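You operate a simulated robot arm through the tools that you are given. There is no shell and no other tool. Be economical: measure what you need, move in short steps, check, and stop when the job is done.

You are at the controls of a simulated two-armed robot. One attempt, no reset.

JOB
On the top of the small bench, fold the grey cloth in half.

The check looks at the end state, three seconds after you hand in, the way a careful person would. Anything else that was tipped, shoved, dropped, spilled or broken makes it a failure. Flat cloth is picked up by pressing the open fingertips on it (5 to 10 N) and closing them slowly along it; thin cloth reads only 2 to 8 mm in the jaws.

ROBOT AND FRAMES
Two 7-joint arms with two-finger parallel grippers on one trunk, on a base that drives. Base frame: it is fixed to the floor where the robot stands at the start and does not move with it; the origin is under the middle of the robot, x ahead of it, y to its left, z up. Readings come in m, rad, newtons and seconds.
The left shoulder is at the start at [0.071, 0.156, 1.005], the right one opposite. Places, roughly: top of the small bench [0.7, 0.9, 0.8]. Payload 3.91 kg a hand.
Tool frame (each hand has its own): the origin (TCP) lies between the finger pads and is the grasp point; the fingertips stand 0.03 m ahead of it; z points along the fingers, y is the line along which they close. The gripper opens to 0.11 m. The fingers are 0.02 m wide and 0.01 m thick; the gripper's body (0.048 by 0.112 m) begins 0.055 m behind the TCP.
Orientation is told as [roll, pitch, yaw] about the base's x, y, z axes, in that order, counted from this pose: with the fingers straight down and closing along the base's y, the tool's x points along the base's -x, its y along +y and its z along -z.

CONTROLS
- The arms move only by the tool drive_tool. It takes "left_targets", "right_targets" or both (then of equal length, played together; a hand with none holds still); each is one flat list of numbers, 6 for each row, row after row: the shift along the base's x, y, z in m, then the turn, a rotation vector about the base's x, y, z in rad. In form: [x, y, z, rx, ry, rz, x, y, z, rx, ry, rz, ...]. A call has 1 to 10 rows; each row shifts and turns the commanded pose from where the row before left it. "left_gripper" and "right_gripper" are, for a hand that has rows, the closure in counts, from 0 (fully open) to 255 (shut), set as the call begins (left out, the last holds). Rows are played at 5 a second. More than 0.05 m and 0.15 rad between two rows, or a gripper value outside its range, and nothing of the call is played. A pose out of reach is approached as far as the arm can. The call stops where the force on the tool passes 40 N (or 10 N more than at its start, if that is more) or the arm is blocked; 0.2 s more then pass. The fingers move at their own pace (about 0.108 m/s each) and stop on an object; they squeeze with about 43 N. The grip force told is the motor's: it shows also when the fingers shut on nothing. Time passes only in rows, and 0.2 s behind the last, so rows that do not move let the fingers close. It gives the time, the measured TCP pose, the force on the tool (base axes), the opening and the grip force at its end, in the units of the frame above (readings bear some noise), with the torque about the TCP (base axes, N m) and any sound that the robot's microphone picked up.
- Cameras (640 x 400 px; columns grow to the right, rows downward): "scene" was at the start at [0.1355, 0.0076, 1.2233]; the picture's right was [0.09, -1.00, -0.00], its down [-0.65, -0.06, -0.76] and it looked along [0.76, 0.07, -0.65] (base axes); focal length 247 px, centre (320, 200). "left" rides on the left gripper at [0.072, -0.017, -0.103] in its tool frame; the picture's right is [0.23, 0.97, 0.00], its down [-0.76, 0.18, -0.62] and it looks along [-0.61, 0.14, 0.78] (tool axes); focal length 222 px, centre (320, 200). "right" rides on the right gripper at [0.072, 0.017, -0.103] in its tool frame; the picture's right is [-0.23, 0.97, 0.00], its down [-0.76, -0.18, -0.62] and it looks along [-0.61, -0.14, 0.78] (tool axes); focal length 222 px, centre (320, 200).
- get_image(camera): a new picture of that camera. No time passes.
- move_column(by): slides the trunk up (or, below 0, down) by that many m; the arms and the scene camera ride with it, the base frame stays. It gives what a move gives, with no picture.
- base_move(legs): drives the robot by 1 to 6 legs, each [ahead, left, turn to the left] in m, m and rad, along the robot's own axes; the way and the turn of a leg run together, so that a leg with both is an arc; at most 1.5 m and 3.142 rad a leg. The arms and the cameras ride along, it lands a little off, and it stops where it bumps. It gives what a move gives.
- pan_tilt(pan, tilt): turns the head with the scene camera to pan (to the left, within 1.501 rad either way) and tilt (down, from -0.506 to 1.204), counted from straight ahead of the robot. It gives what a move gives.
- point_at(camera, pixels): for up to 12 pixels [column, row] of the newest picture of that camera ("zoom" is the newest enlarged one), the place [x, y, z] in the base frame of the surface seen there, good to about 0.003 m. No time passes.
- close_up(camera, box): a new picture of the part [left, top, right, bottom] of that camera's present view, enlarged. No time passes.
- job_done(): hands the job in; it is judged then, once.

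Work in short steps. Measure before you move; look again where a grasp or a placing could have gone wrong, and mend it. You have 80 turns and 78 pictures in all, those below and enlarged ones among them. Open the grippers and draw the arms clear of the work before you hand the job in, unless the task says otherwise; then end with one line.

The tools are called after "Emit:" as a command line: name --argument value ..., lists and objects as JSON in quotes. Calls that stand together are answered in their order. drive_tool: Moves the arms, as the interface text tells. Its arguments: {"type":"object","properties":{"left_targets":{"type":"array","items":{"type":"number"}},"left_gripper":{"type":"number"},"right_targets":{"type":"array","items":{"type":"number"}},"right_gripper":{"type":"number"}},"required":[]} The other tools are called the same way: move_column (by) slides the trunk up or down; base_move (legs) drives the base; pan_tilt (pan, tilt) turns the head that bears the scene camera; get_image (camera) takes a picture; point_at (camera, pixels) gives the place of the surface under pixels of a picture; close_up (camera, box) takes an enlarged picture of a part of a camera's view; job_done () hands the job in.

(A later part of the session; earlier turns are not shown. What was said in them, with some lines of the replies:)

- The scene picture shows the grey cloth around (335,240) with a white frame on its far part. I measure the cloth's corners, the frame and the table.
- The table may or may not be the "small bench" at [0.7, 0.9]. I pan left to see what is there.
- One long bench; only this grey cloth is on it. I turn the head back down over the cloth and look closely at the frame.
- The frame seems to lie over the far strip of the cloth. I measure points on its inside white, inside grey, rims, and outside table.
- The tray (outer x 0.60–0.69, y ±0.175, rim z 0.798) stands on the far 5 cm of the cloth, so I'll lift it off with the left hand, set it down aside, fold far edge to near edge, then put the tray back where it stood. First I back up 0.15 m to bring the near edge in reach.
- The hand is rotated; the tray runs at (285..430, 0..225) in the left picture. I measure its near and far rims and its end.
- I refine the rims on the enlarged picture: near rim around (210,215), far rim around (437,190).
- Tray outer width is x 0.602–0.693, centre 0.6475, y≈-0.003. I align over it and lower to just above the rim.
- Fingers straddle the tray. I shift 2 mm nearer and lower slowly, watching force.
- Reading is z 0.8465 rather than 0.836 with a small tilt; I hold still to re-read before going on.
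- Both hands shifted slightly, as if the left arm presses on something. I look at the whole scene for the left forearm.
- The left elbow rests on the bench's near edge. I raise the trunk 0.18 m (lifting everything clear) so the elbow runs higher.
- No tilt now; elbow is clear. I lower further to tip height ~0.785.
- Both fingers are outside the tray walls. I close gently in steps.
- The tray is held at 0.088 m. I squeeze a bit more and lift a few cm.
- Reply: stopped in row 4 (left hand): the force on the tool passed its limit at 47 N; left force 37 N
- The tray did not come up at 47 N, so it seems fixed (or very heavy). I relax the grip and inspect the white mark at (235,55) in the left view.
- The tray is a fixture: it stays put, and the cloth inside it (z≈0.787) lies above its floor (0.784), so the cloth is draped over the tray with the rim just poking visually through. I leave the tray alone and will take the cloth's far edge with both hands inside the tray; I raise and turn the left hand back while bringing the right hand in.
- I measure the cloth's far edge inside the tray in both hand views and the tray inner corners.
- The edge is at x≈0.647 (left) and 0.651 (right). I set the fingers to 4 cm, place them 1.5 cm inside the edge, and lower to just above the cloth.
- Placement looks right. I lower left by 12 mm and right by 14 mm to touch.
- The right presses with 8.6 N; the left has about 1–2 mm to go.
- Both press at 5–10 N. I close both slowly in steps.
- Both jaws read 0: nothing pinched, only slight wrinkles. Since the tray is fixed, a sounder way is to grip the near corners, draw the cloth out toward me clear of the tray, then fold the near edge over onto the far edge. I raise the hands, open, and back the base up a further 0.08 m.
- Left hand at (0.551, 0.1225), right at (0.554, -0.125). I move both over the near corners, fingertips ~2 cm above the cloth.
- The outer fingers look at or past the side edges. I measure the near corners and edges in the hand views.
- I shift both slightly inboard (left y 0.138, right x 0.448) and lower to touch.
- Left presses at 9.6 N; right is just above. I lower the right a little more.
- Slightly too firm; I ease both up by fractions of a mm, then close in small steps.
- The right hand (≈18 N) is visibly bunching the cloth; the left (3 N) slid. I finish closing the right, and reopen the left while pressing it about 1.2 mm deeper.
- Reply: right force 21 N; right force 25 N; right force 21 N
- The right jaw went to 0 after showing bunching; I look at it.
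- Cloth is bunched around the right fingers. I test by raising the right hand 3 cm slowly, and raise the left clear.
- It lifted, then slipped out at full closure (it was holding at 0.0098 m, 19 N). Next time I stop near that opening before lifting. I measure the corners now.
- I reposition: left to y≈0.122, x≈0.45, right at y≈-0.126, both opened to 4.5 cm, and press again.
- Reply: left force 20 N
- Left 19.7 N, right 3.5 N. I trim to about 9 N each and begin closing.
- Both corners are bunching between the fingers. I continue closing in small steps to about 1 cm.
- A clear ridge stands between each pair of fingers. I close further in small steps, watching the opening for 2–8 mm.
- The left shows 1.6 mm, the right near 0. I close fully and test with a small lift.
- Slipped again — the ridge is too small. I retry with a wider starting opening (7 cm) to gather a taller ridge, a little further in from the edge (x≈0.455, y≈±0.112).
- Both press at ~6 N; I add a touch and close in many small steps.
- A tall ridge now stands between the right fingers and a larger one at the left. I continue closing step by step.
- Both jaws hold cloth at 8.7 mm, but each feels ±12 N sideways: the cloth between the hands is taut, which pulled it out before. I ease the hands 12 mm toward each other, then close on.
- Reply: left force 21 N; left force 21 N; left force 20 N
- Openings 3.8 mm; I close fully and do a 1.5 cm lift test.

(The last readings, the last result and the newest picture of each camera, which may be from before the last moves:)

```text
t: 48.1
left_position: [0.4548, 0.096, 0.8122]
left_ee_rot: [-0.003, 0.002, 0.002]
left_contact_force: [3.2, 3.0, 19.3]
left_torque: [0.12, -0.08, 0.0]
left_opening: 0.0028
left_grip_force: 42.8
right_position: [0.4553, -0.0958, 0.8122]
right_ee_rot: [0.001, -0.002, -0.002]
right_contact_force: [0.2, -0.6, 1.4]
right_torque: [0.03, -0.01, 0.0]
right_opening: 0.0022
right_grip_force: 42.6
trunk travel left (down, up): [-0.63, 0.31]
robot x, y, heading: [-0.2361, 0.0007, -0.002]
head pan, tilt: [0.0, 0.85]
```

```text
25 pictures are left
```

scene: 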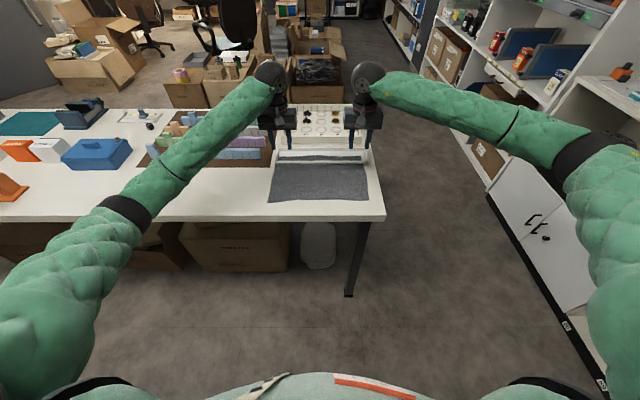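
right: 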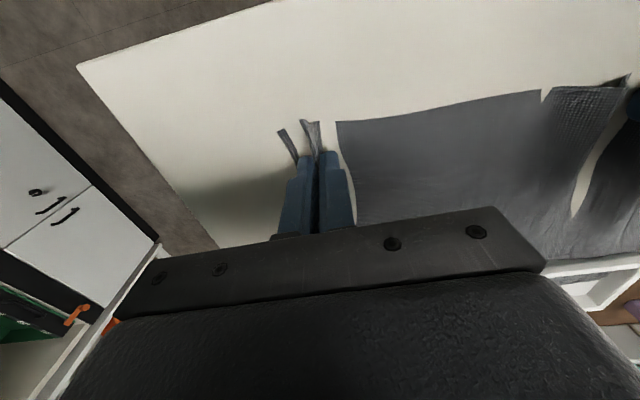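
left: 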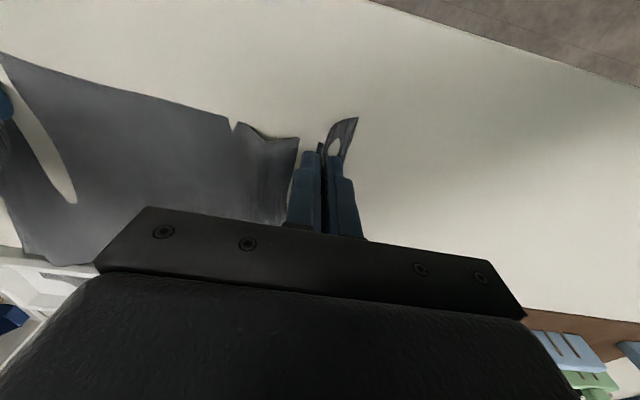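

Both hold cloth: 2.8 and 2.2 mm at 43 N. I lift 2 cm and then draw the cloth slowly toward me by 7 cm to free it from the tray.

Emit:
drive_tool --left_targets '[0, 0, 0.01, 0, 0, 0, 0, 0, 0.01, 0, 0, 0, -0.01, 0, 0, 0, 0, 0, -0.01, 0, 0, 0, 0, 0, -0.01, 0, 0, 0, 0, 0, -0.01, 0, 0, 0, 0, 0, -0.015, 0, 0, 0, 0, 0, -0.015, 0, 0, 0, 0, 0, 0, 0, 0, 0, 0, 0]' --right_targets '[0, 0, 0.01, 0, 0, 0, 0, 0, 0.01, 0, 0, 0, -0.01, 0, 0, 0, 0, 0, -0.01, 0, 0, 0, 0, 0, -0.01, 0, 0, 0, 0, 0, -0.01, 0, 0, 0, 0, 0, -0.015, 0, 0, 0, 0, 0, -0.015, 0, 0, 0, 0, 0, 0, 0, 0, 0, 0, 0]'

Emit:
get_image --camera "scene"

Emit:
close_up --camera "scene" --box '[230, 130, 400, 236]'

```text
t: 49.1
left_position: [0.4409, 0.1021, 0.8297]
left_ee_rot: [-0.002, -0.003, 0.012]
left_contact_force: [32.0, 12.4, -3.6]
left_torque: [0.34, -0.95, 0.07]
left_opening: 0.0028
left_grip_force: 42.4
right_position: [0.443, -0.0965, 0.832]
right_ee_rot: [-0.001, -0.008, -0.008]
right_contact_force: [33.5, -1.4, -2.9]
right_torque: [-0.08, -0.85, -0.02]
right_opening: 0.0021
right_grip_force: 42.3
trunk travel left (down, up): [-0.63, 0.31]
robot x, y, heading: [-0.2358, -0.0014, 0.002]
head pan, tilt: [0.0, 0.85]
stopped in row 5 (left hand): the force on the tool passed its limit at 45 N (the readings are from after the stop); the commanded pose is now the measured one
```

```text
24 pictures are left
```

scene: 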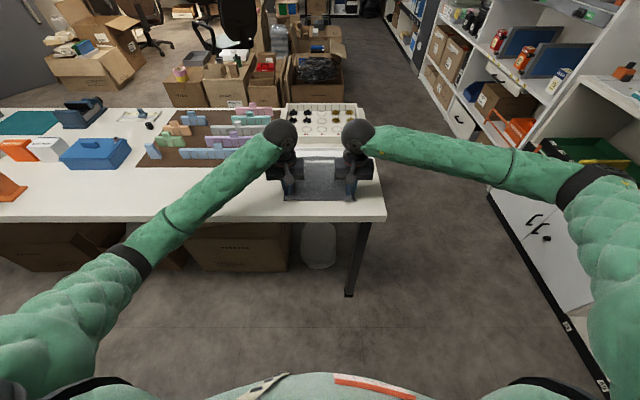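

```text
3.76 times, centred on (315, 183) of scene
```

zoom: 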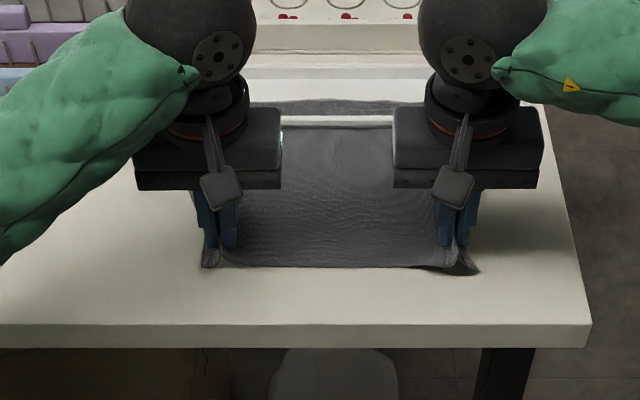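

The cloth resists with ~33 N per hand: its far part is caught behind the tray wall horizontally. Lifting it upward should free it, so I carry the hands in an arc up and forward, over the tray wall, so that the cloth comes straight up out of the tray.

Emit:
drive_tool --left_targets '[0.014, -0.002, 0, 0, 0, 0, 0.02, 0, 0.02, 0, 0, 0, 0.02, 0, 0.02, 0, 0, 0, 0.02, 0, 0.02, 0, 0, 0, 0.02, 0, 0.02, 0, 0, 0, 0.02, 0, 0.02, 0, 0, 0, 0.02, 0, 0.02, 0, 0, 0, 0.02, 0, 0.02, 0, 0, 0, 0, 0, 0.01, 0, 0, 0, 0, 0, 0, 0, 0, 0]' --right_targets '[0.014, 0.0, 0, 0, 0, 0, 0.02, 0, 0.02, 0, 0, 0, 0.02, 0, 0.02, 0, 0, 0, 0.02, 0, 0.02, 0, 0, 0, 0.02, 0, 0.02, 0, 0, 0, 0.02, 0, 0.02, 0, 0, 0, 0.02, 0, 0.02, 0, 0, 0, 0.02, 0, 0.02, 0, 0, 0, 0, 0, 0.01, 0, 0, 0, 0, 0, 0, 0, 0, 0]'

Emit:
close_up --camera "scene" --box '[220, 90, 410, 210]'

```text
t: 51.4
left_position: [0.5931, 0.097, 0.979]
left_ee_rot: [-0.001, 0.003, 0.008]
left_contact_force: [-1.0, 5.2, -18.0]
left_torque: [0.19, 0.25, 0.09]
left_opening: 0.0026
left_grip_force: 42.4
right_position: [0.5953, -0.0942, 0.9792]
right_ee_rot: [0.0, -0.002, -0.006]
right_contact_force: [-1.6, -3.2, -26.8]
right_torque: [-0.14, 0.3, -0.06]
right_opening: 0.0024
right_grip_force: 42.6
trunk travel left (down, up): [-0.63, 0.31]
robot x, y, heading: [-0.2348, 0.002, 0.001]
head pan, tilt: [0.0, 0.85]
```

```text
3.33 times, centred on (315, 150) of scene
```

zoom: 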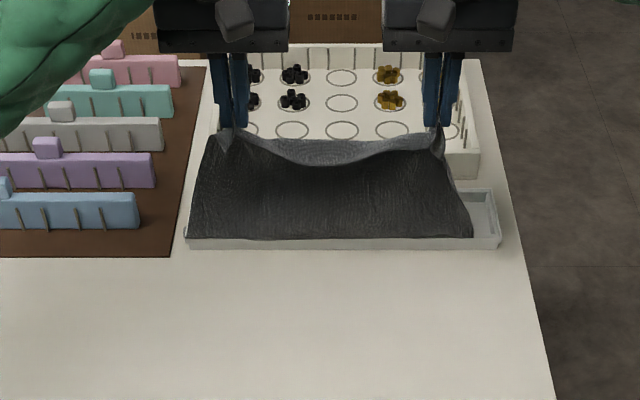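

The cloth now rises from inside the tray's near wall, with 18–27 N downward pull on the hands. I look closer with the hand cameras to see what holds it.

Emit:
get_image --camera "right"

Emit:
close_up --camera "scene" --box '[265, 120, 375, 175]'

```text
21 pictures are left
```

right: 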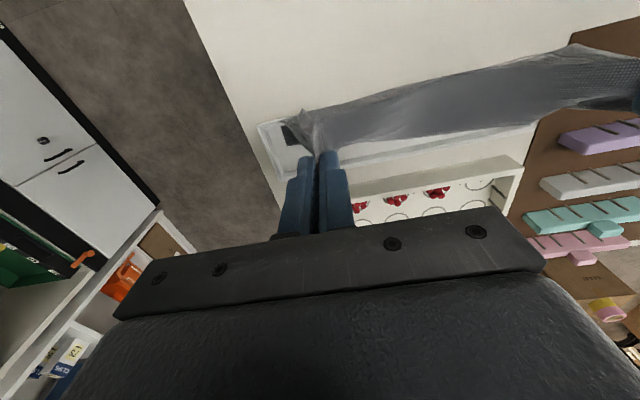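

```text
5.82 times, centred on (320, 148) of scene
```

zoom: 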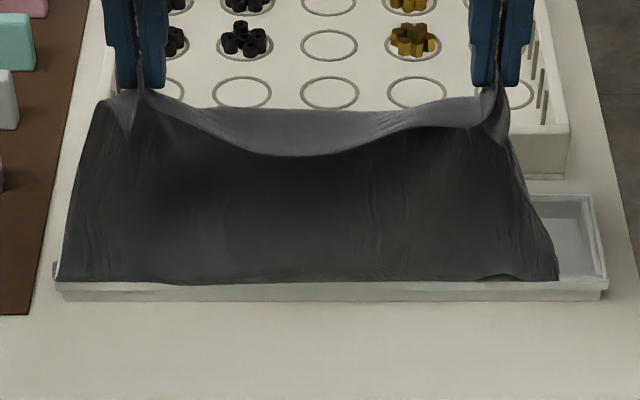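

The far strip is held along the near wall; I try peeling it from its free right end, raising only the right hand in small steps.

Emit:
drive_tool --right_targets '[0.005, 0, 0.01, 0, 0, 0, 0.005, 0, 0.01, 0, 0, 0, 0.005, 0, 0.01, 0, 0, 0]' --left_targets '[0, 0, -0.01, 0, 0, 0, 0, 0, -0.01, 0, 0, 0, 0, 0, 0, 0, 0, 0]'

Emit:
close_up --camera "scene" --box '[265, 110, 385, 180]'

```text
t: 52.0
left_position: [0.5905, 0.0967, 0.9616]
left_ee_rot: [-0.004, -0.001, 0.005]
left_contact_force: [-0.1, -0.2, 0.4]
left_torque: [0.01, 0.0, 0.02]
left_opening: 0.0026
left_grip_force: 42.2
right_position: [0.6041, -0.0982, 0.9984]
right_ee_rot: [-0.006, 0.003, -0.006]
right_contact_force: [0.7, -2.6, -31.6]
right_torque: [-0.13, -0.18, 0.03]
right_opening: 0.0022
right_grip_force: 42.5
trunk travel left (down, up): [-0.63, 0.31]
robot x, y, heading: [-0.2301, 0.0014, 0.001]
head pan, tilt: [0.0, 0.85]
stopped in row 3 (right hand): the force on the tool passed its limit at 43 N (the readings are from after the stop); the commanded pose is now the measured one
```

```text
5.33 times, centred on (325, 145) of scene
```

zoom: 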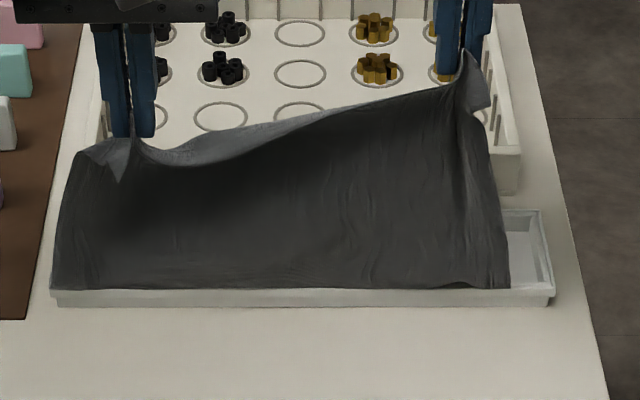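

The cloth stays firmly held along the fixed tray and I won't force it. A half fold is still possible: lay the near edge over onto the far edge. First I bring the hands back down, laying the cloth flat again, then I'll arc around the midline (x≈0.54).

Emit:
drive_tool --left_targets '[0, 0, -0.005, 0, 0, 0, -0.016, 0.001, -0.015, 0, 0, 0, -0.016, 0.001, -0.015, 0, 0, 0, -0.016, 0.001, -0.015, 0, 0, 0, -0.016, 0.001, -0.015, 0, 0, 0, -0.016, 0.001, -0.015, 0, 0, 0, -0.016, 0.001, -0.015, 0, 0, 0, -0.016, 0.001, -0.015, 0, 0, 0, -0.016, 0.001, -0.015, 0, 0, 0, 0, 0, 0, 0, 0, 0]' --right_targets '[0, 0, -0.04, 0, 0, 0, -0.0178, -0.0005, -0.0155, 0, 0, 0, -0.0178, -0.0005, -0.0155, 0, 0, 0, -0.0178, -0.0005, -0.0155, 0, 0, 0, -0.0178, -0.0005, -0.0155, 0, 0, 0, -0.0178, -0.0005, -0.0155, 0, 0, 0, -0.0178, -0.0005, -0.0155, 0, 0, 0, -0.0178, -0.0005, -0.0155, 0, 0, 0, -0.0178, -0.0005, -0.0155, 0, 0, 0, 0, 0, 0, 0, 0, 0]'

Emit:
close_up --camera "scene" --box '[230, 110, 400, 216]'

```text
t: 54.2
left_position: [0.4616, 0.1043, 0.8369]
left_ee_rot: [-0.004, -0.001, 0.005]
left_contact_force: [-0.3, -0.2, -1.0]
left_torque: [0.0, -0.01, 0.03]
left_opening: 0.0023
left_grip_force: 42.0
right_position: [0.4598, -0.1029, 0.8385]
right_ee_rot: [-0.002, -0.004, -0.004]
right_contact_force: [5.0, -0.1, -0.3]
right_torque: [-0.03, -0.29, 0.03]
right_opening: 0.0021
right_grip_force: 42.3
trunk travel left (down, up): [-0.63, 0.31]
robot x, y, heading: [-0.2359, 0.0002, 0.0]
head pan, tilt: [0.0, 0.85]
```

```text
3.76 times, centred on (315, 163) of scene
```

zoom: 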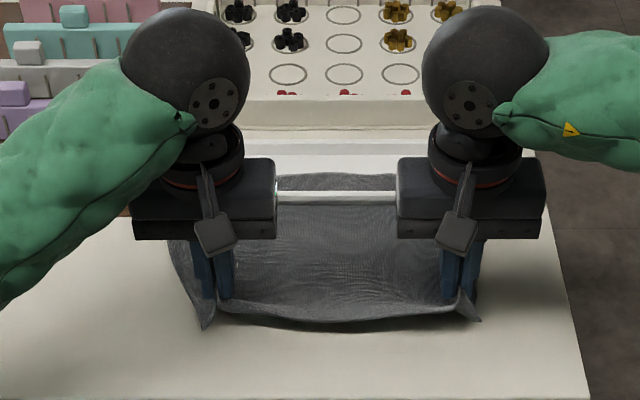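

The cloth is flat again with both near corners held. I measure the far edge inside the tray before folding.

Emit:
point_at --camera "zoom" --pixels '[[300, 180], [340, 177], [385, 179], [300, 187], [340, 195], [340, 320], [290, 318], [205, 325], [474, 318], [172, 250], [340, 250]]'

```text
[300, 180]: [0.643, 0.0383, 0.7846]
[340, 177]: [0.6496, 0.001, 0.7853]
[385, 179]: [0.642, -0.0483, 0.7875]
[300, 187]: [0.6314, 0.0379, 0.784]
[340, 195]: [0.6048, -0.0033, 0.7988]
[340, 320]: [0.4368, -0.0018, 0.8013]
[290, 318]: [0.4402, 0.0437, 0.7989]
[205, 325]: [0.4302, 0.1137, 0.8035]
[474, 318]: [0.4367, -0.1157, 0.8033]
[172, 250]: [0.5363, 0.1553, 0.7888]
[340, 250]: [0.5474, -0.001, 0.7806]
```

The far edge is at x≈0.645, near edge at 0.436, so the crease goes near 0.54. I raise the hands along the arc, pitching them so the held edge leads; the base will then carry them forward.

Emit:
drive_tool --left_targets '[0.01, 0.001, 0.03, 0, 0.1, 0, 0.02, 0.001, 0.03, 0, 0.13, 0, 0.02, 0.001, 0.02, 0, 0.13, 0, 0.01, 0.001, 0.01, 0, 0.14, 0, 0, 0, 0, 0, 0, 0]' --right_targets '[0.01, -0.001, 0.03, 0, 0.1, 0, 0.02, -0.001, 0.03, 0, 0.13, 0, 0.02, -0.001, 0.02, 0, 0.13, 0, 0.01, 0, 0.01, 0, 0.14, 0, 0, 0, 0, 0, 0, 0]'

Emit:
base_move --legs '[[0.08, 0, 0]]'

Emit:
close_up --camera "scene" --box '[220, 100, 420, 225]'

```text
t: 55.4
left_position: [0.5216, 0.1079, 0.9294]
left_ee_rot: [-0.002, 0.499, 0.007]
left_contact_force: [-0.6, -1.8, 0.8]
left_torque: [-0.05, -0.05, 0.05]
left_opening: 0.0024
left_grip_force: 42.4
right_position: [0.5222, -0.1045, 0.9297]
right_ee_rot: [-0.005, 0.499, -0.005]
right_contact_force: [1.3, 1.8, -0.7]
right_torque: [0.03, -0.04, -0.05]
right_opening: 0.0022
right_grip_force: 43.1
trunk travel left (down, up): [-0.63, 0.31]
robot x, y, heading: [-0.2328, 0.0021, -0.004]
head pan, tilt: [0.0, 0.85]
```

```text
t: 56.5
left_position: [0.6059, 0.1066, 0.927]
left_ee_rot: [0.001, 0.499, 0.007]
left_contact_force: [-0.4, -2.6, 0.0]
left_torque: [-0.08, 0.03, 0.06]
left_opening: 0.0024
left_grip_force: 43.0
right_position: [0.6036, -0.1047, 0.9281]
right_ee_rot: [-0.005, 0.498, -0.008]
right_contact_force: [0.8, 2.7, -1.1]
right_torque: [0.05, 0.02, -0.08]
right_opening: 0.0021
right_grip_force: 42.6
trunk travel left (down, up): [-0.63, 0.31]
robot x, y, heading: [-0.1492, 0.0014, 0.001]
head pan, tilt: [0.0, 0.85]
```

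```text
3.20 times, centred on (320, 162) of scene
```

zoom: 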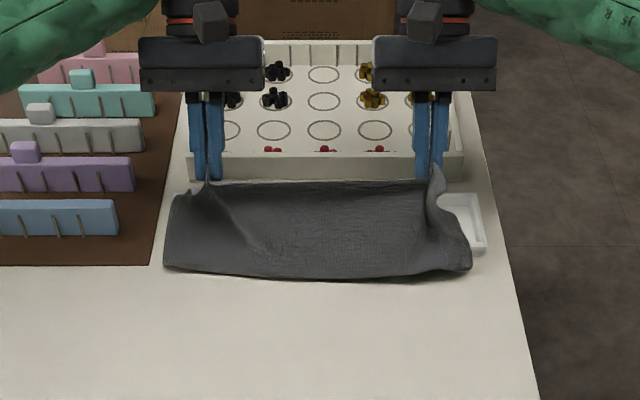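

The crease lies toward me, as wanted. I carry on forward and down, pitching a bit more, to put the near edge over the far edge.

Emit:
drive_tool --left_targets '[0.015, 0.001, -0.02, 0, 0.1, 0, 0.015, 0.001, -0.02, 0, 0.1, 0, 0.015, 0.001, -0.02, 0, 0.1, 0, 0.005, 0.001, -0.018, 0, 0.1, 0, 0, 0, -0.01, 0, 0.05, 0, 0, 0, 0, 0, 0, 0]' --right_targets '[0.015, 0, -0.02, 0, 0.1, 0, 0.015, 0, -0.02, 0, 0.1, 0, 0.015, 0, -0.02, 0, 0.1, 0, 0.005, 0, -0.018, 0, 0.1, 0, 0, 0, -0.01, 0, 0.05, 0, 0, 0, 0, 0, 0, 0]'

Emit:
close_up --camera "scene" --box '[220, 120, 420, 245]'

```text
t: 57.9
left_position: [0.6537, 0.111, 0.841]
left_ee_rot: [0.004, 0.948, 0.009]
left_contact_force: [-1.6, -10.1, 0.5]
left_torque: [-0.2, 0.03, 0.27]
left_opening: 0.0025
left_grip_force: 42.6
right_position: [0.6534, -0.1066, 0.84]
right_ee_rot: [-0.01, 0.946, -0.008]
right_contact_force: [-0.3, 10.3, -0.3]
right_torque: [0.06, -0.04, -0.28]
right_opening: 0.0024
right_grip_force: 41.6
trunk travel left (down, up): [-0.63, 0.31]
robot x, y, heading: [-0.1476, 0.0, -0.0]
head pan, tilt: [0.0, 0.85]
```

```text
3.20 times, centred on (320, 182) of scene
```

zoom: 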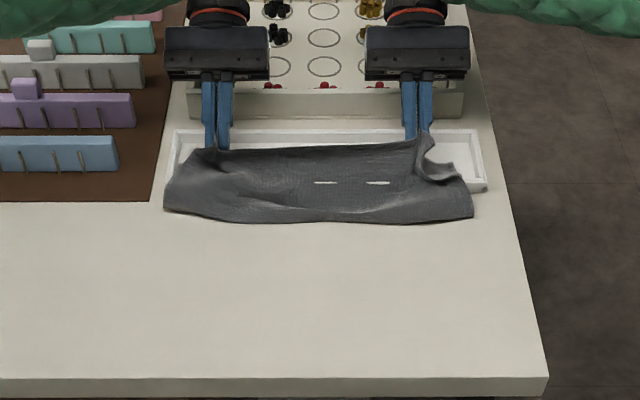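

Well placed; the edge between hands is taut (10 N). I ease inward 4 mm, shift 12 mm forward, lower 8 mm, then open gently.

Emit:
drive_tool --left_targets '[0.006, -0.002, -0.004, 0, 0, 0, 0.006, -0.002, -0.004, 0, 0, 0, 0, 0, 0, 0, 0, 0]' --right_targets '[0.006, 0.002, -0.004, 0, 0, 0, 0.006, 0.002, -0.004, 0, 0, 0, 0, 0, 0, 0, 0, 0]'

Emit:
drive_tool --left_targets '[0, 0, 0, 0, 0, 0, 0, 0, 0, 0, 0, 0, 0, 0, 0, 0, 0, 0]' --right_targets '[0, 0, 0, 0, 0, 0, 0, 0, 0, 0, 0, 0, 0, 0, 0, 0, 0, 0]' --left_gripper 160 --right_gripper 160

Emit:
close_up --camera "scene" --box '[250, 130, 390, 217]'

```text
t: 58.7
left_position: [0.6663, 0.1074, 0.8322]
left_ee_rot: [0.006, 0.947, 0.012]
left_contact_force: [0.3, 0.5, -0.1]
left_torque: [0.02, 0.0, 0.01]
left_opening: 0.0023
left_grip_force: 42.7
right_position: [0.6653, -0.1034, 0.8322]
right_ee_rot: [-0.011, 0.945, -0.01]
right_contact_force: [0.2, 0.4, -0.2]
right_torque: [-0.01, 0.01, -0.02]
right_opening: 0.0021
right_grip_force: 42.7
trunk travel left (down, up): [-0.63, 0.31]
robot x, y, heading: [-0.1518, 0.0021, -0.004]
head pan, tilt: [0.0, 0.85]
```

```text
t: 59.5
left_position: [0.666, 0.1059, 0.8331]
left_ee_rot: [0.003, 0.948, 0.01]
left_contact_force: [0.0, 0.3, -0.4]
left_torque: [0.04, 0.0, 0.0]
left_opening: 0.0408
left_grip_force: 0.0
right_position: [0.6643, -0.1023, 0.8321]
right_ee_rot: [-0.01, 0.948, -0.008]
right_contact_force: [-0.4, -0.3, 0.1]
right_torque: [0.03, 0.01, -0.03]
right_opening: 0.041
right_grip_force: 0.0
trunk travel left (down, up): [-0.63, 0.31]
robot x, y, heading: [-0.151, -0.0008, -0.001]
head pan, tilt: [0.0, 0.85]
```

```text
4.57 times, centred on (320, 174) of scene
```

zoom: 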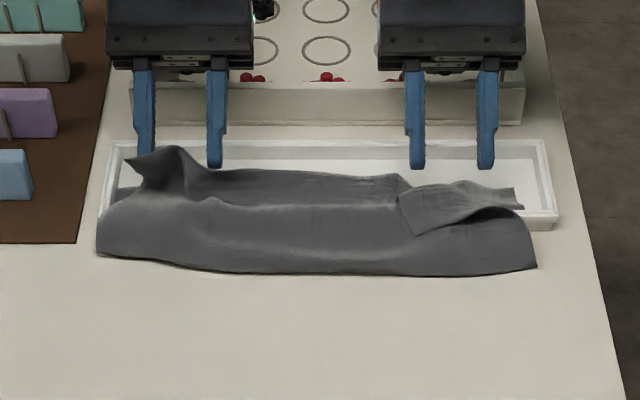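

Released. I withdraw the hands up and clear to see the result.

Emit:
drive_tool --left_targets '[0.015, 0, 0.012, 0, 0, 0, 0.005, 0, 0.03, 0, 0, 0, 0, 0, 0.04, 0, 0, 0, 0, 0, 0.04, 0, -0.15, 0, -0.02, 0, 0.01, 0, -0.15, 0, -0.02, 0, 0, 0, -0.15, 0, -0.03, 0.02, 0, 0, -0.15, 0, -0.03, 0.03, 0, 0, -0.15, 0, -0.03, 0.03, 0, 0, -0.15, 0, -0.02, 0.03, 0, 0, -0.05, 0]' --right_targets '[0.015, 0, 0.012, 0, 0, 0, 0.005, 0, 0.03, 0, 0, 0, 0, 0, 0.04, 0, 0, 0, 0, 0, 0.04, 0, -0.15, 0, -0.02, 0, 0.01, 0, -0.15, 0, -0.02, 0, 0, 0, -0.15, 0, -0.03, -0.02, 0, 0, -0.15, 0, -0.03, -0.03, 0, 0, -0.15, 0, -0.03, -0.03, 0, 0, -0.15, 0, -0.02, -0.03, 0, 0, -0.05, 0]'

Emit:
close_up --camera "scene" --box '[250, 120, 390, 207]'

```text
t: 61.7
left_position: [0.5357, 0.219, 0.9658]
left_ee_rot: [-0.004, -0.005, 0.006]
left_contact_force: [-0.2, 0.6, -0.1]
left_torque: [0.0, -0.01, -0.04]
left_opening: 0.041
left_grip_force: 0.1
right_position: [0.5363, -0.2111, 0.9659]
right_ee_rot: [-0.002, -0.005, -0.006]
right_contact_force: [0.2, -0.1, -0.2]
right_torque: [-0.01, -0.03, 0.01]
right_opening: 0.0413
right_grip_force: 0.0
trunk travel left (down, up): [-0.63, 0.31]
robot x, y, heading: [-0.1505, -0.002, -0.0]
head pan, tilt: [0.0, 0.85]
```

```text
4.57 times, centred on (320, 164) of scene
```

zoom: 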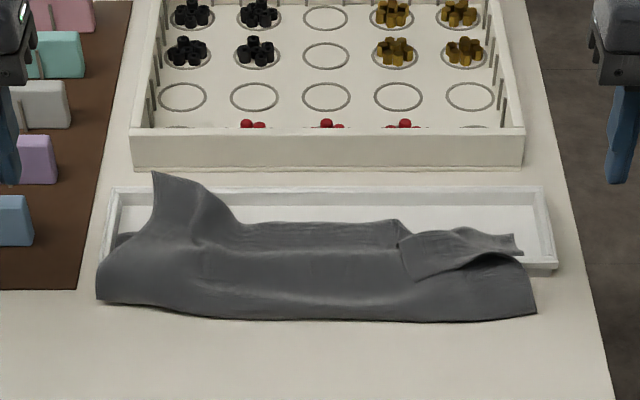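

A half fold, with the left corner sticking up and the right corner doubled back. I measure key points.

Emit:
point_at --camera "zoom" --pixels '[[157, 177], [190, 195], [230, 220], [320, 225], [390, 223], [420, 270], [515, 250], [460, 240], [100, 290], [320, 318], [535, 310], [120, 240]]'

Emit:
get_image --camera "right"

Emit:
get_image --camera "left"

```text
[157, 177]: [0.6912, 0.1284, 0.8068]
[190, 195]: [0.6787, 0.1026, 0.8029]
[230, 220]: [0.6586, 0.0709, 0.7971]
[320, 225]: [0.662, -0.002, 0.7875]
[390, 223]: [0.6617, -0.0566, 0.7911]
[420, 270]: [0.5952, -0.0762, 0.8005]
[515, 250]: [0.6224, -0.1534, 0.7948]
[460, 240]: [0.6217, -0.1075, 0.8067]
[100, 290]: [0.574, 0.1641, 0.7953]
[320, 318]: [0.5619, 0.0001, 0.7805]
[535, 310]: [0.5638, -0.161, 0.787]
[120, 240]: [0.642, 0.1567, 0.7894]
```

```text
13 pictures are left
```

right: 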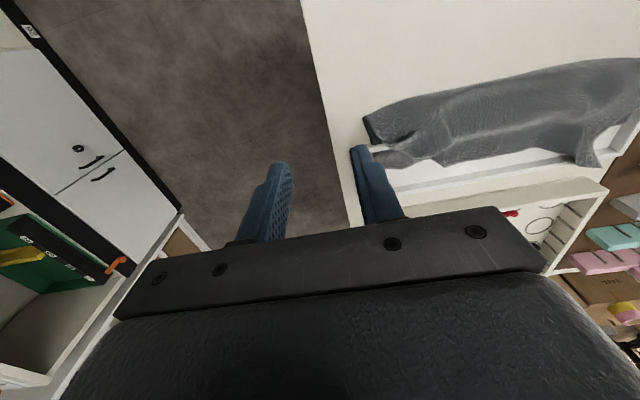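

```text
12 pictures are left
```

left: 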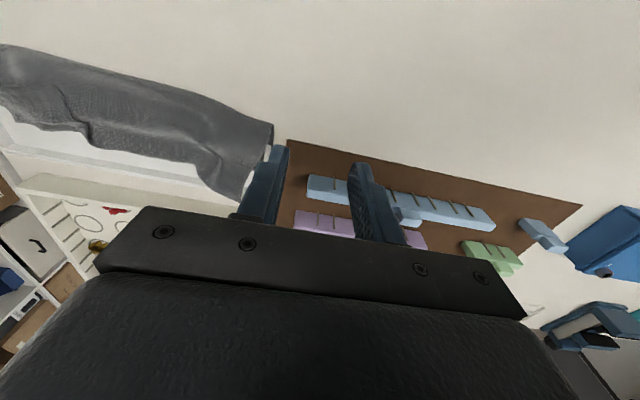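

Crease at x≈0.562, lower edge ≈0.648, upper edge ≈0.66: a good half fold. To tidy, with closed fingertips I'll press the left corner (0.69, 0.128) back and sweep the right doubled flap (≈0.60, -0.08) outward; first I position both hands above.

Emit:
drive_tool --left_targets '[0.0335, -0.0248, 0, 0, 0, 0, 0.0335, -0.0248, 0, 0, 0, 0, 0.0335, -0.0248, 0, 0, 0, 0, 0.0335, -0.0248, 0, 0, 0, 0, 0, 0, -0.035, 0, 0, 0, 0, 0, -0.035, 0, 0, 0, 0, 0, -0.035, 0, 0, 0, 0, 0, 0, 0, 0, 0]' --right_targets '[0.0143, 0.03, 0, 0, 0, 0, 0.0143, 0.03, 0, 0, 0, 0, 0.0143, 0.03, 0, 0, 0, 0, 0.0143, 0.03, 0, 0, 0, 0, 0, 0, -0.035, 0, 0, 0, 0, 0, -0.035, 0, 0, 0, 0, 0, -0.035, 0, 0, 0, 0, 0, 0, 0, 0, 0]' --left_gripper 255 --right_gripper 255

Emit:
drive_tool --right_targets '[0, 0, -0.02, 0, 0, 0, 0, 0, -0.01, 0, 0, 0, 0.01, 0, -0.003, 0, 0, 0, 0.01, 0, 0, 0, 0, 0, 0.01, 0, 0, 0, 0, 0, 0.01, 0, 0, 0, 0, 0, 0.01, 0, 0, 0, 0, 0, 0.01, 0, 0, 0, 0, 0]' --left_targets '[0, 0, -0.02, 0, 0, 0, 0, 0, -0.015, 0, 0, 0, 0, 0, -0.004, 0, 0, 0, -0.008, 0.004, 0, 0, 0, 0, -0.008, 0.004, 0, 0, 0, 0, -0.008, 0.004, 0, 0, 0, 0, -0.008, 0.004, 0, 0, 0, 0, 0, 0, 0, 0, 0, 0]'

Emit:
close_up --camera "scene" --box '[250, 120, 390, 207]'

```text
t: 63.5
left_position: [0.6716, 0.1161, 0.8587]
left_ee_rot: [-0.004, -0.003, 0.006]
left_contact_force: [-0.3, 0.8, 0.8]
left_torque: [0.0, -0.01, 0.01]
left_opening: 0.0
left_grip_force: 38.1
right_position: [0.589, -0.0925, 0.8612]
right_ee_rot: [0.0, -0.003, -0.006]
right_contact_force: [0.6, -0.5, 0.5]
right_torque: [-0.02, -0.01, 0.01]
right_opening: 0.0001
right_grip_force: 38.0
trunk travel left (down, up): [-0.63, 0.31]
robot x, y, heading: [-0.1486, 0.0003, -0.003]
head pan, tilt: [0.0, 0.85]
```

```text
t: 64.3
left_position: [0.6695, 0.1175, 0.8208]
left_ee_rot: [-0.003, -0.002, 0.005]
left_contact_force: [0.1, 0.7, -0.2]
left_torque: [-0.02, -0.01, -0.03]
left_opening: 0.0
left_grip_force: 37.9
right_position: [0.5941, -0.0911, 0.8268]
right_ee_rot: [-0.001, 0.009, 0.0]
right_contact_force: [-20.4, -1.6, 6.4]
right_torque: [-0.07, 0.5, -0.03]
right_opening: 0.0
right_grip_force: 37.7
trunk travel left (down, up): [-0.63, 0.31]
robot x, y, heading: [-0.1549, -0.0005, -0.003]
head pan, tilt: [0.0, 0.85]
stopped in row 4 (right hand): the force on the tool passed its limit at 56 N (the readings are from after the stop); the commanded pose is now the measured one
```

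```text
4.57 times, centred on (320, 164) of scene
```

zoom: 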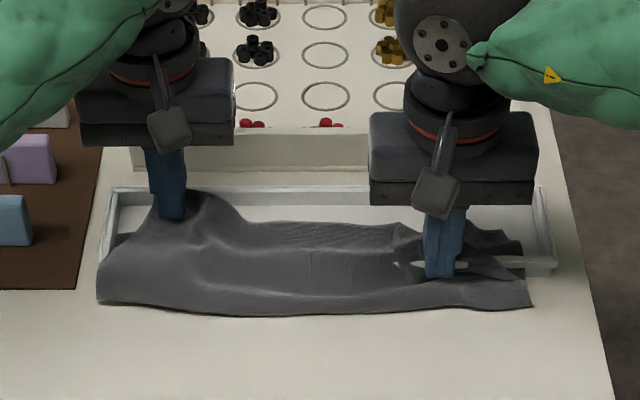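

The right fingertips met the tray's near wall (x≈0.605). I raise the right by 12 mm, sweep over the wall and onward, while the left drags its corner back.

Emit:
drive_tool --right_targets '[-0.003, 0, 0.012, 0, 0, 0, 0.01, 0, 0, 0, 0, 0, 0.012, -0.002, -0.002, 0, 0, 0, 0.012, -0.002, -0.006, 0, 0, 0, 0.012, -0.002, -0.006, 0, 0, 0, 0.01, -0.002, 0, 0, 0, 0, 0, 0, 0, 0, 0, 0]' --left_targets '[0, 0, -0.001, 0, 0, 0, -0.008, 0.004, 0, 0, 0, 0, -0.008, 0.004, 0, 0, 0, 0, -0.008, 0.004, 0, 0, 0, 0, -0.006, 0.004, 0, 0, 0, 0, 0, 0, 0, 0, 0, 0, 0, 0, 0, 0, 0, 0]'

Emit:
drive_tool --left_targets '[0, 0, 0.04, 0, 0, 0, 0, 0, 0.04, 0, 0, 0, 0, 0, 0.04, 0, 0, 0, -0.03, 0.03, 0.03, 0, 0, 0, -0.03, 0.03, 0, 0, 0, 0, -0.03, 0.03, 0, 0, 0, 0]' --right_targets '[0, 0, 0.04, 0, 0, 0, 0, 0, 0.04, 0, 0, 0, 0, 0, 0.04, 0, 0, 0, -0.03, -0.04, 0.03, 0, 0, 0, -0.03, -0.04, 0, 0, 0, 0, -0.03, -0.03, 0, 0, 0, 0]'

Emit:
close_up --camera "scene" --box '[250, 120, 390, 207]'

```text
t: 66.0
left_position: [0.6406, 0.1329, 0.8201]
left_ee_rot: [-0.005, -0.002, 0.003]
left_contact_force: [0.1, 0.2, 1.0]
left_torque: [-0.03, 0.03, -0.03]
left_opening: 0.0002
left_grip_force: 37.4
right_position: [0.6497, -0.0993, 0.8237]
right_ee_rot: [-0.003, 0.005, -0.002]
right_contact_force: [1.3, 0.4, -0.2]
right_torque: [-0.01, 0.01, -0.01]
right_opening: 0.0
right_grip_force: 37.6
trunk travel left (down, up): [-0.63, 0.31]
robot x, y, heading: [-0.1517, -0.0011, -0.003]
head pan, tilt: [0.0, 0.85]
```

```text
refused: row 4 steps farther than a row can; nothing moved
```

```text
4.57 times, centred on (320, 164) of scene
```

zoom: 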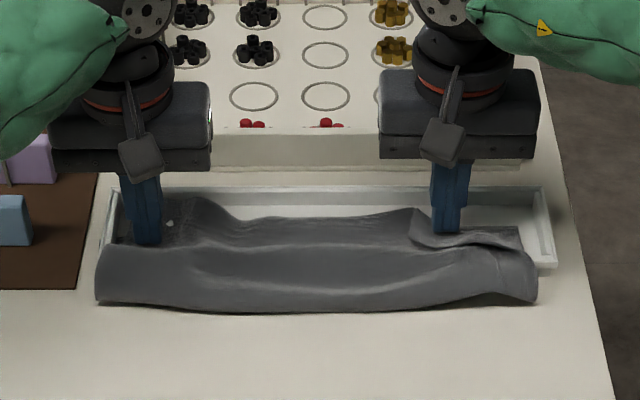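

Both corners look better. I withdraw the hands in allowed steps and look.

Emit:
drive_tool --left_targets '[0, 0, 0.04, 0, 0, 0, 0, 0, 0.04, 0, 0, 0, 0, 0, 0.04, 0, 0, 0, -0.025, 0.025, 0.02, 0, 0, 0, -0.03, 0.03, 0, 0, 0, 0, -0.03, 0.03, 0, 0, 0, 0]' --right_targets '[0, 0, 0.04, 0, 0, 0, 0, 0, 0.04, 0, 0, 0, 0, 0, 0.04, 0, 0, 0, -0.025, -0.03, 0.02, 0, 0, 0, -0.03, -0.035, 0, 0, 0, 0, -0.03, -0.035, 0, 0, 0, 0]'

Emit:
close_up --camera "scene" --box '[250, 120, 390, 207]'

```text
t: 67.3
left_position: [0.5528, 0.2186, 0.9619]
left_ee_rot: [-0.003, -0.004, 0.006]
left_contact_force: [-1.1, -0.2, 0.5]
left_torque: [0.0, -0.04, 0.01]
left_opening: 0.0002
left_grip_force: 37.6
right_position: [0.5633, -0.1982, 0.9676]
right_ee_rot: [-0.002, 0.002, 0.0]
right_contact_force: [-0.4, -0.7, 0.1]
right_torque: [0.04, -0.02, -0.03]
right_opening: 0.0001
right_grip_force: 38.0
trunk travel left (down, up): [-0.63, 0.31]
robot x, y, heading: [-0.1509, -0.0006, -0.008]
head pan, tilt: [0.0, 0.85]
```

```text
4.57 times, centred on (320, 164) of scene
```

zoom: 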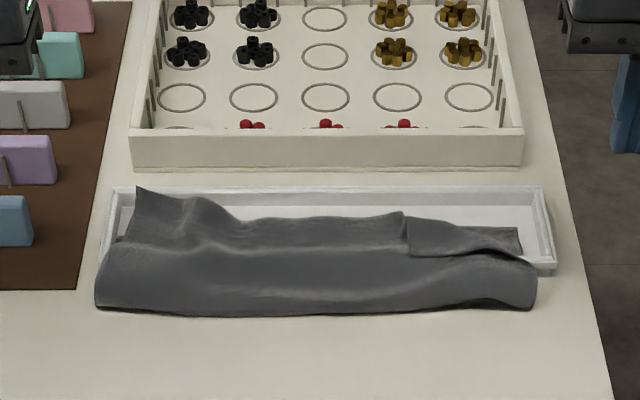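

The left corner is now neat. I measure the remaining small doubled strip at the right.

Emit:
point_at --camera "zoom" --pixels '[[405, 214], [415, 250], [450, 250], [515, 242], [515, 230], [460, 230], [480, 262], [530, 262], [140, 190], [320, 222], [430, 235], [470, 256]]'

Emit:
close_up --camera "right" --box '[340, 40, 640, 220]'

```text
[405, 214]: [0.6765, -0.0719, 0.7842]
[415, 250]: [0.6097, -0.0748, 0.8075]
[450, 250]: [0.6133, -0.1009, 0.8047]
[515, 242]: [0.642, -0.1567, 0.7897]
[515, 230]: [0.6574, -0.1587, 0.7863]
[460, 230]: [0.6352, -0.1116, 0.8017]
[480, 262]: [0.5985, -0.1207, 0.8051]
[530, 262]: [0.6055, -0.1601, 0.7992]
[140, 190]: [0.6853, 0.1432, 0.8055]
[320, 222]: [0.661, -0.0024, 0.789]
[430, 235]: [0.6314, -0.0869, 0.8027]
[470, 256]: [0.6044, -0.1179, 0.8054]
```

```text
2.13 times, centred on (490, 130) of right
```

zoom: 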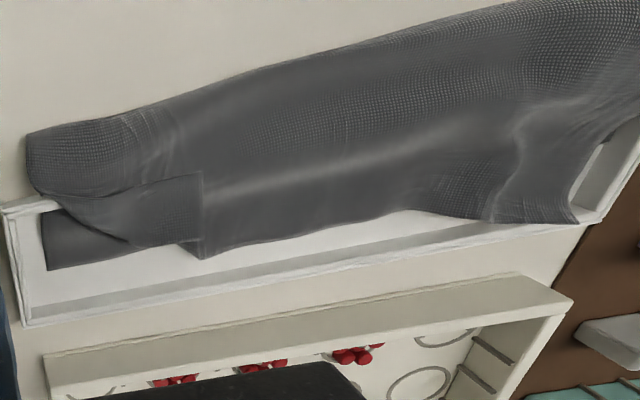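

Clear view: only the right near-corner is doubled inward, tip at ≈(0.61, -0.075). I press lightly on that tip and sweep it outward toward (0.645, -0.15).

Emit:
drive_tool --right_targets '[0.013, 0.029, 0, 0, 0, 0, 0.013, 0.029, 0, 0, 0, 0, 0.013, 0.029, 0, 0, 0, 0, 0.013, 0.029, 0, 0, 0, 0, 0, 0, -0.035, 0, 0, 0, 0, 0, -0.035, 0, 0, 0, 0, 0, -0.035, 0, 0, 0, 0, 0, -0.022, 0, 0, 0, 0, 0, -0.003, 0, 0, 0, 0, 0, 0, 0, 0, 0]'

Emit:
drive_tool --right_targets '[0.003, -0.01, -0.001, 0, 0, 0, 0.005, -0.01, -0.002, 0, 0, 0, 0.006, -0.01, -0.002, 0, 0, 0, 0.006, -0.01, -0.002, 0, 0, 0, 0.006, -0.01, -0.002, 0, 0, 0, 0.004, -0.01, -0.001, 0, 0, 0, 0, 0, 0, 0, 0, 0]'

Emit:
drive_tool --right_targets '[0, 0, 0.04, 0, 0, 0, 0, 0, 0.04, 0, 0, 0, 0, 0, 0.04, 0, 0, 0, -0.03, -0.03, 0.02, 0, 0, 0, -0.03, -0.03, 0, 0, 0, 0]'

Emit:
close_up --camera "scene" --box '[250, 120, 390, 207]'

```text
t: 69.5
left_position: [0.5559, 0.2189, 0.9589]
left_ee_rot: [-0.005, -0.001, 0.005]
left_contact_force: [0.0, -0.6, 0.3]
left_torque: [0.01, -0.02, -0.01]
left_opening: 0.0
left_grip_force: 37.6
right_position: [0.6153, -0.0837, 0.8341]
right_ee_rot: [-0.002, 0.007, 0.0]
right_contact_force: [-1.2, 0.0, 0.3]
right_torque: [-0.01, -0.04, 0.0]
right_opening: 0.0
right_grip_force: 37.8
trunk travel left (down, up): [-0.63, 0.31]
robot x, y, heading: [-0.154, 0.0015, -0.002]
head pan, tilt: [0.0, 0.85]
```

```text
t: 71.2
left_position: [0.5556, 0.2194, 0.9591]
left_ee_rot: [-0.004, 0.0, 0.006]
left_contact_force: [0.3, 0.3, -0.7]
left_torque: [-0.02, 0.02, 0.0]
left_opening: 0.0004
left_grip_force: 37.8
right_position: [0.646, -0.1429, 0.8255]
right_ee_rot: [-0.002, 0.006, -0.003]
right_contact_force: [-0.6, -0.5, 0.1]
right_torque: [0.02, 0.02, 0.01]
right_opening: 0.0001
right_grip_force: 37.9
trunk travel left (down, up): [-0.63, 0.31]
robot x, y, heading: [-0.151, 0.0011, 0.001]
head pan, tilt: [0.0, 0.85]
```

```text
t: 72.3
left_position: [0.5546, 0.2192, 0.96]
left_ee_rot: [-0.002, -0.001, 0.007]
left_contact_force: [-0.4, -0.1, -0.4]
left_torque: [0.03, -0.02, 0.01]
left_opening: 0.0001
left_grip_force: 38.0
right_position: [0.5903, -0.2026, 0.9634]
right_ee_rot: [-0.003, 0.005, -0.001]
right_contact_force: [-0.2, -0.6, 0.4]
right_torque: [0.02, -0.03, 0.01]
right_opening: 0.0
right_grip_force: 38.0
trunk travel left (down, up): [-0.63, 0.31]
robot x, y, heading: [-0.1535, 0.0005, 0.002]
head pan, tilt: [0.0, 0.85]
```

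```text
4.57 times, centred on (320, 164) of scene
```

zoom: 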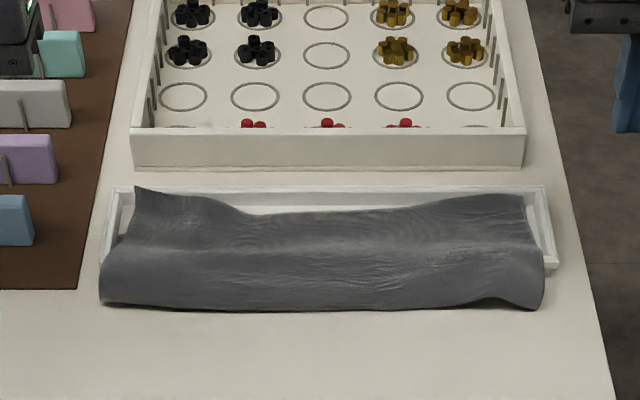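

The corner has flipped out: the cloth is neatly in half. I check the edge alignment and the wider scene.

Emit:
point_at --camera "zoom" --pixels '[[140, 192], [210, 202], [260, 215], [330, 212], [400, 209], [470, 198], [518, 200], [105, 295], [320, 308], [535, 305], [125, 225], [528, 235]]'

Emit:
get_image --camera "right"

Emit:
get_image --camera "scene"

```text
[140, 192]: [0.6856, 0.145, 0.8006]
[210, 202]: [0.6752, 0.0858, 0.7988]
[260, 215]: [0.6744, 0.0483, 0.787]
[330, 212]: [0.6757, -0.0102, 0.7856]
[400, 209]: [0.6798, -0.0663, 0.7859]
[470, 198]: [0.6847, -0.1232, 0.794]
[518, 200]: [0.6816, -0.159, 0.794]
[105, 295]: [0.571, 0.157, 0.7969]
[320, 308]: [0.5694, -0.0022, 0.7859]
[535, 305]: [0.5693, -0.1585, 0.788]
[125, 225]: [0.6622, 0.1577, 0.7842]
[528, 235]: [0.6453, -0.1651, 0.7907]
```

```text
6 pictures are left
```

right: 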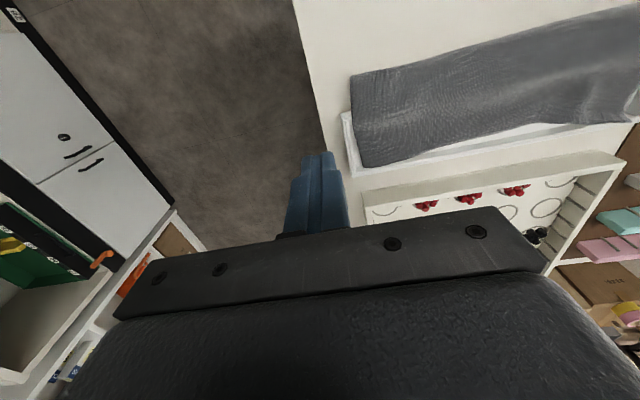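

```text
5 pictures are left
```

scene: 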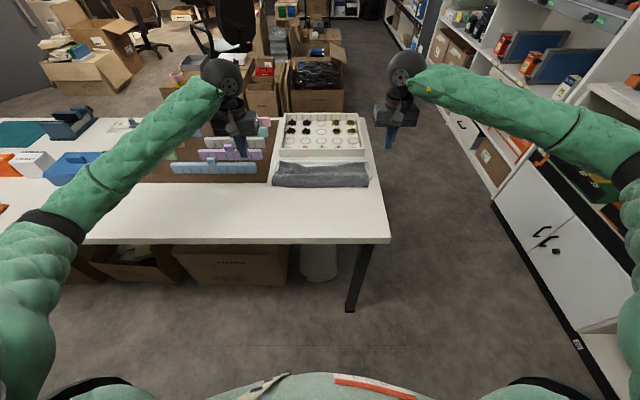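

The upper edge lies ~3 cm beyond the lower one (0.68 vs 0.65). I press lightly with both closed fingertips near the upper edge and draw it back ~2.5 cm.

Emit:
drive_tool --left_targets '[0.0283, -0.0273, 0, 0, 0, 0, 0.0283, -0.0273, 0, 0, 0, 0, 0.0283, -0.0273, 0, 0, 0, 0, 0.0283, -0.0273, 0, 0, 0, 0, 0, 0, -0.035, 0, 0, 0, 0, 0, -0.035, 0, 0, 0, 0, 0, -0.035, 0, 0, 0, 0, 0, -0.025, 0, 0, 0, 0, 0, -0.009, 0, 0, 0, 0, 0, 0, 0, 0, 0]' --right_targets '[0.0195, 0.0232, 0, 0, 0, 0, 0.0195, 0.0232, 0, 0, 0, 0, 0.0195, 0.0232, 0, 0, 0, 0, 0.0195, 0.0232, 0, 0, 0, 0, 0, 0, -0.035, 0, 0, 0, 0, 0, -0.035, 0, 0, 0, 0, 0, -0.035, 0, 0, 0, 0, 0, -0.028, 0, 0, 0, 0, 0, -0.01, 0, 0, 0, 0, 0, 0, 0, 0, 0]'

Emit:
drive_tool --left_targets '[-0.006, 0, 0, 0, 0, 0, -0.006, 0, 0, 0, 0, 0, -0.006, 0, 0, 0, 0, 0, -0.006, 0, 0, 0, 0, 0, 0, 0, 0, 0, 0, 0]' --right_targets '[-0.006, 0, 0, 0, 0, 0, -0.006, 0, 0, 0, 0, 0, -0.006, 0, 0, 0, 0, 0, -0.006, 0, 0, 0, 0, 0, 0, 0, 0, 0, 0, 0]'

Emit:
drive_tool --left_targets '[0, 0, 0.04, 0, 0, 0, 0, 0, 0.04, 0, 0, 0, 0, 0, 0.04, 0, 0, 0, 0, 0, 0.04, 0, 0, 0, -0.03, 0.03, 0.02, 0, 0, 0, -0.03, 0.03, 0, 0, 0, 0, -0.03, 0.03, 0, 0, 0, 0, -0.03, 0.03, 0, 0, 0, 0]' --right_targets '[0, 0, 0.04, 0, 0, 0, 0, 0, 0.04, 0, 0, 0, 0, 0, 0.04, 0, 0, 0, 0, 0, 0.04, 0, 0, 0, -0.03, -0.03, 0.02, 0, 0, 0, -0.03, -0.03, 0, 0, 0, 0, -0.03, -0.03, 0, 0, 0, 0, -0.03, -0.03, 0, 0, 0, 0]'

Emit:
close_up --camera "scene" --box '[250, 120, 390, 207]'

```text
t: 74.5
left_position: [0.6663, 0.1097, 0.8198]
left_ee_rot: [-0.004, -0.001, 0.005]
left_contact_force: [0.0, -0.1, -0.4]
left_torque: [0.01, 0.01, 0.03]
left_opening: 0.0
left_grip_force: 38.0
right_position: [0.6642, -0.1093, 0.8205]
right_ee_rot: [-0.002, 0.004, -0.001]
right_contact_force: [-0.4, -0.1, 0.0]
right_torque: [-0.01, -0.03, 0.0]
right_opening: 0.0
right_grip_force: 37.6
trunk travel left (down, up): [-0.63, 0.31]
robot x, y, heading: [-0.1498, 0.0018, -0.002]
head pan, tilt: [0.0, 0.85]
```

```text
t: 75.8
left_position: [0.645, 0.1093, 0.8204]
left_ee_rot: [-0.004, -0.002, 0.005]
left_contact_force: [0.8, 0.1, -0.1]
left_torque: [0.03, 0.02, -0.03]
left_opening: 0.0002
left_grip_force: 38.2
right_position: [0.6419, -0.1104, 0.8213]
right_ee_rot: [-0.003, 0.004, -0.003]
right_contact_force: [0.2, 0.1, 0.0]
right_torque: [-0.03, 0.02, -0.04]
right_opening: 0.0003
right_grip_force: 37.6
trunk travel left (down, up): [-0.63, 0.31]
robot x, y, heading: [-0.1516, 0.0019, -0.002]
head pan, tilt: [0.0, 0.85]
```

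```text
t: 77.5
left_position: [0.5196, 0.2281, 1.0023]
left_ee_rot: [-0.003, -0.002, 0.005]
left_contact_force: [-0.9, 0.6, 0.6]
left_torque: [0.0, 0.01, 0.02]
left_opening: 0.0
left_grip_force: 38.1
right_position: [0.5186, -0.2329, 1.0035]
right_ee_rot: [-0.001, 0.003, -0.003]
right_contact_force: [0.7, 0.4, 0.6]
right_torque: [0.01, -0.06, 0.01]
right_opening: 0.0002
right_grip_force: 38.1
trunk travel left (down, up): [-0.63, 0.31]
robot x, y, heading: [-0.1451, 0.0001, -0.0]
head pan, tilt: [0.0, 0.85]
```

```text
4.57 times, centred on (320, 164) of scene
```

zoom: 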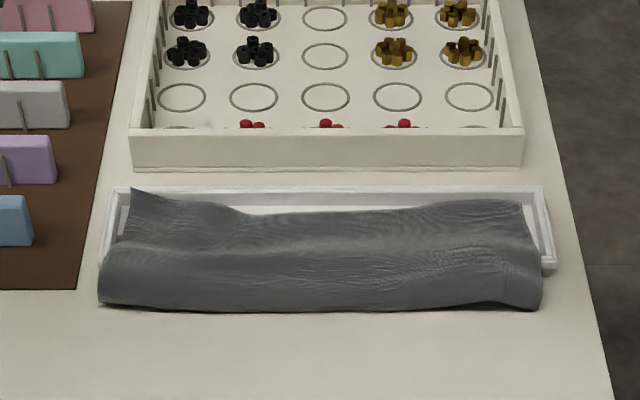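

Little contact was made. I repeat once about 5 mm lower.

Emit:
drive_tool --left_targets '[0.036, -0.03, 0, 0, 0, 0, 0.036, -0.03, 0, 0, 0, 0, 0.036, -0.03, 0, 0, 0, 0, 0.036, -0.03, 0, 0, 0, 0, 0, 0, -0.045, 0, 0, 0, 0, 0, -0.045, 0, 0, 0, 0, 0, -0.045, 0, 0, 0, 0, 0, -0.045, 0, 0, 0, 0, 0, -0.005, 0, 0, 0, 0, 0, 0, 0, 0, 0]' --right_targets '[0.036, 0.03, 0, 0, 0, 0, 0.036, 0.03, 0, 0, 0, 0, 0.036, 0.03, 0, 0, 0, 0, 0.036, 0.03, 0, 0, 0, 0, 0, 0, -0.045, 0, 0, 0, 0, 0, -0.045, 0, 0, 0, 0, 0, -0.045, 0, 0, 0, 0, 0, -0.045, 0, 0, 0, 0, 0, -0.005, 0, 0, 0, 0, 0, 0, 0, 0, 0]'

```text
t: 79.8
left_position: [0.6667, 0.1082, 0.8168]
left_ee_rot: [-0.003, -0.004, 0.006]
left_contact_force: [1.1, -0.4, 7.4]
left_torque: [-0.02, 0.0, -0.01]
left_opening: 0.0
left_grip_force: 37.4
right_position: [0.6643, -0.1098, 0.816]
right_ee_rot: [-0.003, 0.004, -0.003]
right_contact_force: [1.3, 0.2, 11.5]
right_torque: [0.02, 0.06, 0.02]
right_opening: 0.0001
right_grip_force: 37.6
trunk travel left (down, up): [-0.63, 0.31]
robot x, y, heading: [-0.1514, -0.0027, -0.001]
head pan, tilt: [0.0, 0.85]
```

Good light pressure (7–11 N). I drag back 2.4 cm and withdraw.

Emit:
drive_tool --left_targets '[-0.006, 0, 0, 0, 0, 0, -0.006, 0, 0, 0, 0, 0, -0.006, 0, 0, 0, 0, 0, -0.006, 0, 0, 0, 0, 0, 0, 0, 0, 0, 0, 0]' --right_targets '[-0.006, 0, 0, 0, 0, 0, -0.006, 0, 0, 0, 0, 0, -0.006, 0, 0, 0, 0, 0, -0.006, 0, 0, 0, 0, 0, 0, 0, 0, 0, 0, 0]'

Emit:
drive_tool --left_targets '[0, 0, 0.04, 0, 0, 0, 0, 0, 0.04, 0, 0, 0, 0, 0, 0.04, 0, 0, 0, 0, 0, 0.04, 0, 0, 0, -0.03, 0.03, 0.02, 0, 0, 0, -0.03, 0.03, 0, 0, 0, 0, -0.03, 0.03, 0, 0, 0, 0, -0.03, 0.03, 0, 0, 0, 0]' --right_targets '[0, 0, 0.04, 0, 0, 0, 0, 0, 0.04, 0, 0, 0, 0, 0, 0.04, 0, 0, 0, 0, 0, 0.04, 0, 0, 0, -0.03, -0.03, 0.02, 0, 0, 0, -0.03, -0.03, 0, 0, 0, 0, -0.03, -0.03, 0, 0, 0, 0, -0.03, -0.03, 0, 0, 0, 0]' --left_gripper 0 --right_gripper 0

Emit:
close_up --camera "scene" --box '[250, 120, 390, 207]'

```text
t: 81.0
left_position: [0.6431, 0.1081, 0.8175]
left_ee_rot: [-0.002, -0.005, 0.006]
left_contact_force: [5.7, -0.6, 25.7]
left_torque: [0.04, 0.05, 0.01]
left_opening: 0.0
left_grip_force: 38.2
right_position: [0.6393, -0.1109, 0.8169]
right_ee_rot: [-0.002, 0.004, -0.001]
right_contact_force: [1.2, 1.4, 5.0]
right_torque: [-0.01, 0.0, 0.01]
right_opening: 0.0003
right_grip_force: 38.4
trunk travel left (down, up): [-0.63, 0.31]
robot x, y, heading: [-0.1514, -0.001, -0.003]
head pan, tilt: [0.0, 0.85]
```

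```text
t: 82.8
left_position: [0.5236, 0.2296, 0.9989]
left_ee_rot: [-0.004, -0.004, 0.006]
left_contact_force: [0.6, 0.1, 0.2]
left_torque: [-0.03, -0.01, -0.02]
left_opening: 0.1102
left_grip_force: 0.1
right_position: [0.5211, -0.2316, 0.9958]
right_ee_rot: [-0.002, 0.003, -0.004]
right_contact_force: [-0.4, -0.8, -0.1]
right_torque: [0.01, -0.01, -0.02]
right_opening: 0.11
right_grip_force: 0.0
trunk travel left (down, up): [-0.63, 0.31]
robot x, y, heading: [-0.1505, 0.0004, -0.005]
head pan, tilt: [0.0, 0.85]
```

```text
4.57 times, centred on (320, 164) of scene
```

zoom: 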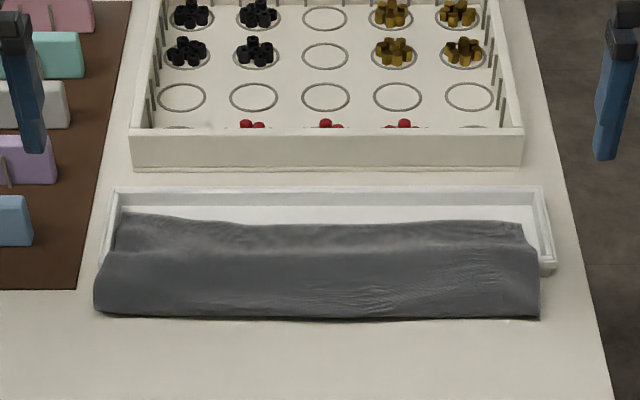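

The cloth is now a neat rectangle, its upper edge drawn back over the lower; nothing else has moved, and the hands are open and clear. I hand in.

Emit:
job_done

```text
The job is handed in.
```

The grey cloth is folded in half on the bench, near edge laid over onto far edge, with the crease toward the robot. Its far strip still sits in the white tray, which would not lift or give when I pulled on it and the cloth. In the last pictures nothing else had moved, and both hands are open and clear.
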